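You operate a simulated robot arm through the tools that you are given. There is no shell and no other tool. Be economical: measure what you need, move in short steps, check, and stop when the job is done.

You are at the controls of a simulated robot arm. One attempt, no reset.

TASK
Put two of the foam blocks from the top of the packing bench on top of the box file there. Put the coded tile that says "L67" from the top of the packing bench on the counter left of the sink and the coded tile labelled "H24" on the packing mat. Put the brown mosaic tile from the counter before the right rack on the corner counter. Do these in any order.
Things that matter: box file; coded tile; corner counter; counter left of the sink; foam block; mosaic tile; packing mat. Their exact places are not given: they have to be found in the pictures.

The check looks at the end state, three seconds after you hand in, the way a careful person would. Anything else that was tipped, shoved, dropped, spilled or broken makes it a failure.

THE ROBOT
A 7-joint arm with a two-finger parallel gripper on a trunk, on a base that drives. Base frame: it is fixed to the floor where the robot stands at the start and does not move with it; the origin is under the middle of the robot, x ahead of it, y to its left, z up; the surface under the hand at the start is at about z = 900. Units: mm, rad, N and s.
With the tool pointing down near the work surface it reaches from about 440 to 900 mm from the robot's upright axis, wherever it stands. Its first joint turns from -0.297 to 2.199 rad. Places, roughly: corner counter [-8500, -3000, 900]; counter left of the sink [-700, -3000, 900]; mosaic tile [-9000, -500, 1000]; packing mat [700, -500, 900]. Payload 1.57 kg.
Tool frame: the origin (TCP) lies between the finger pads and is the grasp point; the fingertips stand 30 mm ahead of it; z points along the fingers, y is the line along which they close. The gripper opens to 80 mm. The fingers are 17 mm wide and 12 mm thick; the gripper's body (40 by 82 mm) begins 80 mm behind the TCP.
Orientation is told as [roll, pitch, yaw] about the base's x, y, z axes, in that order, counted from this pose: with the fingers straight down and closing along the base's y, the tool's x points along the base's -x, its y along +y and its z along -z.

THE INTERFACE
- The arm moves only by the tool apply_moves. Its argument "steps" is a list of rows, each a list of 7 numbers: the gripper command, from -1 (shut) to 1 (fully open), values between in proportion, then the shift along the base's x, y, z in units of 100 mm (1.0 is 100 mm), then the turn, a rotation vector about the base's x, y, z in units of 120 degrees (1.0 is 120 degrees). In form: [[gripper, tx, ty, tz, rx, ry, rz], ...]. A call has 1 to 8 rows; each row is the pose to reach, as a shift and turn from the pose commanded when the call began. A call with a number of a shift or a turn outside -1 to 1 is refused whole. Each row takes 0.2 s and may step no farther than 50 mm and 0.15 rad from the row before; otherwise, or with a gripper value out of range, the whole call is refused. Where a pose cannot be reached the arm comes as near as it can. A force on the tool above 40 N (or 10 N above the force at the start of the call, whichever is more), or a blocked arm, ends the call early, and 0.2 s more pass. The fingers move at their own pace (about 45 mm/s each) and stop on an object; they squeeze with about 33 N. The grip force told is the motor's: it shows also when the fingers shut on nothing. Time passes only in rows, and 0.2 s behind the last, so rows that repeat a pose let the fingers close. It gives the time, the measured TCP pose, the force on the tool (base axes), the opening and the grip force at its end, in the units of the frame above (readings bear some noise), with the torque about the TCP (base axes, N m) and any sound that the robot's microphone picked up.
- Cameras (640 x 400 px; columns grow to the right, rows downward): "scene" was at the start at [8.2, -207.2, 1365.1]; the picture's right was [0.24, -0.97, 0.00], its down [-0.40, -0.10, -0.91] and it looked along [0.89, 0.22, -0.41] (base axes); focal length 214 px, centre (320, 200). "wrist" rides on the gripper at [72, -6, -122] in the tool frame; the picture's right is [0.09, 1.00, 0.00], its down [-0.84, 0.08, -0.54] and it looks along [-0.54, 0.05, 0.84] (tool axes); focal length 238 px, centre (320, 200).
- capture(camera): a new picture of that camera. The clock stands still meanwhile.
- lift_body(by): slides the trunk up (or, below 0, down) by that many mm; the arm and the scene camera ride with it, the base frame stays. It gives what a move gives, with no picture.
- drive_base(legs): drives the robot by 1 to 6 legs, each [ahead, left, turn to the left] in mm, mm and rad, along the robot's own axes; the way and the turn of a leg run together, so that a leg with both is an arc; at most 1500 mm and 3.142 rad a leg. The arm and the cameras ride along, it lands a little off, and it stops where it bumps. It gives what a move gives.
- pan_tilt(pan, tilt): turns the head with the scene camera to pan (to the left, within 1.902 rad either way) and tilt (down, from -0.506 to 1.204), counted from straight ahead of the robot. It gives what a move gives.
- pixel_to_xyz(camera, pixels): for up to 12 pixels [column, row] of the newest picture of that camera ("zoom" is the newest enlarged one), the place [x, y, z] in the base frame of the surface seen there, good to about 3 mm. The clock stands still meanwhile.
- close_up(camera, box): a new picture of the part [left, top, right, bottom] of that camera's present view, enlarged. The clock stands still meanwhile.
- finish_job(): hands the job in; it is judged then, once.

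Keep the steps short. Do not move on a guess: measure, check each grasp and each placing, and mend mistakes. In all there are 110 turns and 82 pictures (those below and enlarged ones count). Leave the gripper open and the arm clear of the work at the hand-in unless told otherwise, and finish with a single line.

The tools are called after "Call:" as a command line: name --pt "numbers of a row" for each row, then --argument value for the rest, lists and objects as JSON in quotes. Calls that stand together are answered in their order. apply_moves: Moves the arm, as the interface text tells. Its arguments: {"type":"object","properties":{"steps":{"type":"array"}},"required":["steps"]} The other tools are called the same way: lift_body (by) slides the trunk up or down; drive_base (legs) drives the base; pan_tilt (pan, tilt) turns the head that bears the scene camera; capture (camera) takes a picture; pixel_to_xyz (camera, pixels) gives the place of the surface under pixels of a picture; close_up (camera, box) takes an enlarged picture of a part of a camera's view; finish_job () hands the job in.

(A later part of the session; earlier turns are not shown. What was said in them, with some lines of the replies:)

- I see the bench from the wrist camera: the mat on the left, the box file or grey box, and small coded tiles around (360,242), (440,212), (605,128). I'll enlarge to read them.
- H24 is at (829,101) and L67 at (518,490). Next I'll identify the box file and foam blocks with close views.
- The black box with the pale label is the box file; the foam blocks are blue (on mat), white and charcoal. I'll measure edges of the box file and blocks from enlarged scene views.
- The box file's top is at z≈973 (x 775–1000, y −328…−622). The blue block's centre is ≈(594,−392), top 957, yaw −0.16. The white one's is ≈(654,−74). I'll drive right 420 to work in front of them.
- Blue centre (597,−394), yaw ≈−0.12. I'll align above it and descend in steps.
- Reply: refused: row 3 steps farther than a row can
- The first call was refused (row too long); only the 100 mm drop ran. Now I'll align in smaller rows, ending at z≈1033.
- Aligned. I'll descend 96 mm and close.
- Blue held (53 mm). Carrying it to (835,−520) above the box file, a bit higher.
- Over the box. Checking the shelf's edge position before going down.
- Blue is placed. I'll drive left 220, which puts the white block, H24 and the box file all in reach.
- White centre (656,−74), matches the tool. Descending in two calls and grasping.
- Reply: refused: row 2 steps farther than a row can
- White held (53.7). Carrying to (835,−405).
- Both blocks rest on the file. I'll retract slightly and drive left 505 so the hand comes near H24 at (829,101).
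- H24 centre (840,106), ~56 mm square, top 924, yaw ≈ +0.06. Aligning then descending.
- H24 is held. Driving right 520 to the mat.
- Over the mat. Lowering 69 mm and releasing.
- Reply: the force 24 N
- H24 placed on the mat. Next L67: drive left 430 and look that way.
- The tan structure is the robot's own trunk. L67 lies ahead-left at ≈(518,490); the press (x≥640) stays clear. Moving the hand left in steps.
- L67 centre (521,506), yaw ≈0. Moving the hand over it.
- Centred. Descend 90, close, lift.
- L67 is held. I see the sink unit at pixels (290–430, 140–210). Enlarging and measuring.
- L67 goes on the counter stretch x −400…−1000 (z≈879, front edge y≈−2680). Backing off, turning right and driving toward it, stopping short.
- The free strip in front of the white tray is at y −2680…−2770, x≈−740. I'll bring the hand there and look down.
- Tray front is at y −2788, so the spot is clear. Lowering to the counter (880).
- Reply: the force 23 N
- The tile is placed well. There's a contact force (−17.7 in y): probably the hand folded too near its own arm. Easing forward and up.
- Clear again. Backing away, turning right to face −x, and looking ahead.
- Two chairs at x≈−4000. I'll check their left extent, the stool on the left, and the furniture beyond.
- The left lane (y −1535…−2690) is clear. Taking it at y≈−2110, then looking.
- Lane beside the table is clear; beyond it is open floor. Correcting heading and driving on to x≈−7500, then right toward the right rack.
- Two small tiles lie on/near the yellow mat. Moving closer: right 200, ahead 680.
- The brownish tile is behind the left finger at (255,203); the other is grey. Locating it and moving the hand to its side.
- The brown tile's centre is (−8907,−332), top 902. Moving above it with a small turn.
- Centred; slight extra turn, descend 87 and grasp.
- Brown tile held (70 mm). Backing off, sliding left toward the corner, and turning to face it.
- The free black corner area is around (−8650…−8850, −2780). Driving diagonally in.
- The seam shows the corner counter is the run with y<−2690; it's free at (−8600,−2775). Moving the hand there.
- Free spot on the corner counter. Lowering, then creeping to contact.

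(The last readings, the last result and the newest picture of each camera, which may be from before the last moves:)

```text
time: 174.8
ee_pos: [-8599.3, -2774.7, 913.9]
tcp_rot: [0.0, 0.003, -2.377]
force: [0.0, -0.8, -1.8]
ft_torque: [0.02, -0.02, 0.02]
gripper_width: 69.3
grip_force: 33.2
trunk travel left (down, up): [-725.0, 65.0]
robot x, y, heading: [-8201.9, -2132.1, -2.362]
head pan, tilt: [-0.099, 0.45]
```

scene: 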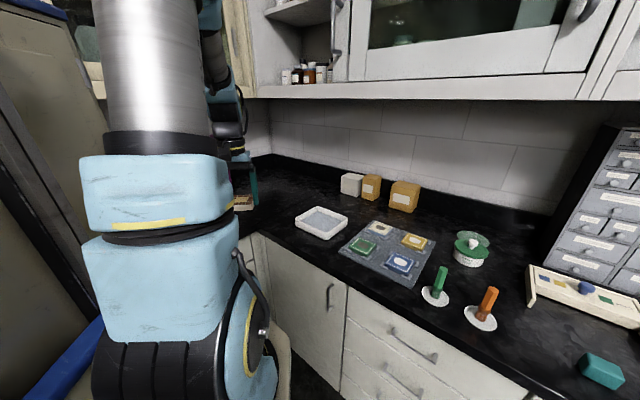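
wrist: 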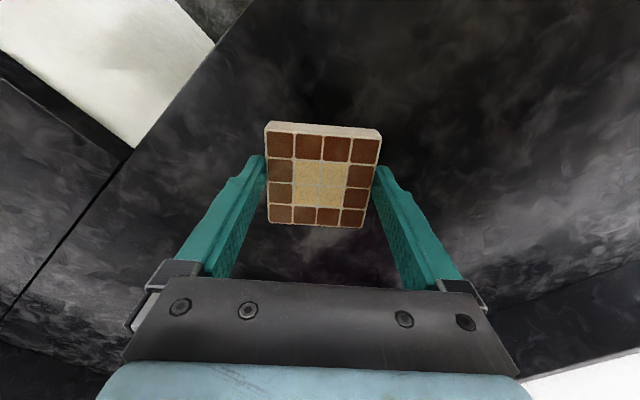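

Call:
apply_moves --pt "-1 0 0 -0.01 0 0 0" --pt "-1 0 0 -0.02 0 0 0"

Call:
apply_moves --pt "0.5 0 0 0 0 0 0" --pt "1 0 0 0 0 0 0" --pt "1 0 0 0 0 0 0" --pt "1 0 0 0.4 0 0 0" --pt "1 0 0 0.8 0 0 0" --pt "1 0 0 1 0 0 0"

Call:
capture --camera "wrist"

```text
time: 175.4
ee_pos: [-8600.6, -2774.0, 911.4]
tcp_rot: [0.0, 0.0, -2.378]
force: [-0.5, 0.0, -2.1]
ft_torque: [0.02, -0.01, -0.02]
gripper_width: 69.4
grip_force: 33.0
trunk travel left (down, up): [-725.0, 65.0]
robot x, y, heading: [-8204.7, -2127.7, -2.361]
head pan, tilt: [-0.099, 0.45]
```

```text
time: 176.8
ee_pos: [-8601.1, -2774.0, 1013.9]
tcp_rot: [-0.002, 0.001, -2.374]
force: [-0.2, -0.3, 0.4]
ft_torque: [0.02, 0.0, 0.0]
gripper_width: 79.8
grip_force: 0.0
trunk travel left (down, up): [-725.0, 65.0]
robot x, y, heading: [-8204.6, -2128.5, -2.371]
head pan, tilt: [-0.099, 0.45]
```

```text
22 pictures are left
```

wrist: 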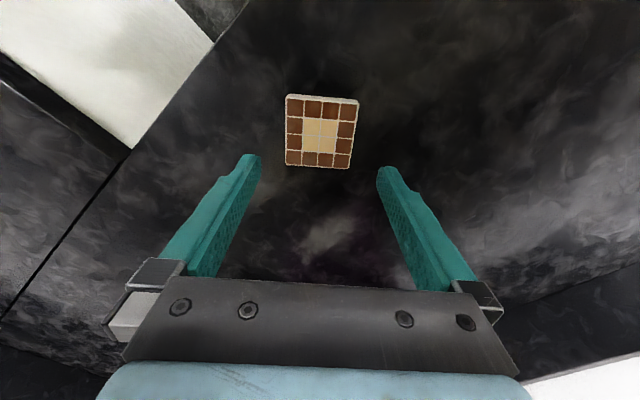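

The tile lies flat on the corner counter. Raising the arm and backing away.

Call:
apply_moves --pt "1 0 0 0.4 0 0 0" --pt "1 0 0 0.8 0 0 0" --pt "1 0 0 1 0 0 0"

Call:
drive_base --legs '[[-500, 0, 0]]'

Call:
capture --camera "scene"

```text
time: 177.6
ee_pos: [-8598.7, -2774.4, 1113.1]
tcp_rot: [-0.001, 0.002, -2.375]
force: [0.2, 0.3, 0.0]
ft_torque: [0.01, 0.01, 0.01]
gripper_width: 80.1
grip_force: 0.0
trunk travel left (down, up): [-725.0, 65.0]
robot x, y, heading: [-8205.0, -2132.6, -2.363]
head pan, tilt: [-0.099, 0.45]
```

```text
time: 180.6
ee_pos: [-8244.4, -2424.7, 1111.9]
tcp_rot: [-0.001, 0.002, -2.374]
force: [-0.6, 0.1, 1.1]
ft_torque: [-0.02, -0.01, 0.0]
gripper_width: 80.0
grip_force: 0.0
trunk travel left (down, up): [-725.0, 65.0]
robot x, y, heading: [-7847.2, -1778.2, -2.367]
head pan, tilt: [-0.099, 0.45]
```

```text
21 pictures are left
```

scene: 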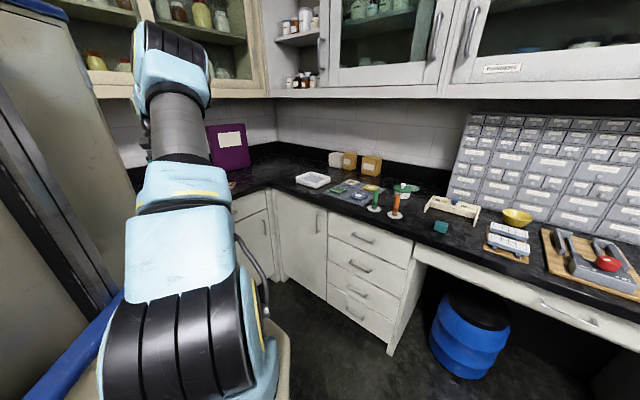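

Everything is placed, the gripper is open and the arm is clear, so I'm handing in.

Call:
finish_job

```text
The job is handed in.
```

The job is handed in: the blue and white foam blocks are on the box file, L67 is on the counter left of the sink, H24 is on the packing mat, and the brown mosaic tile is on the corner counter.
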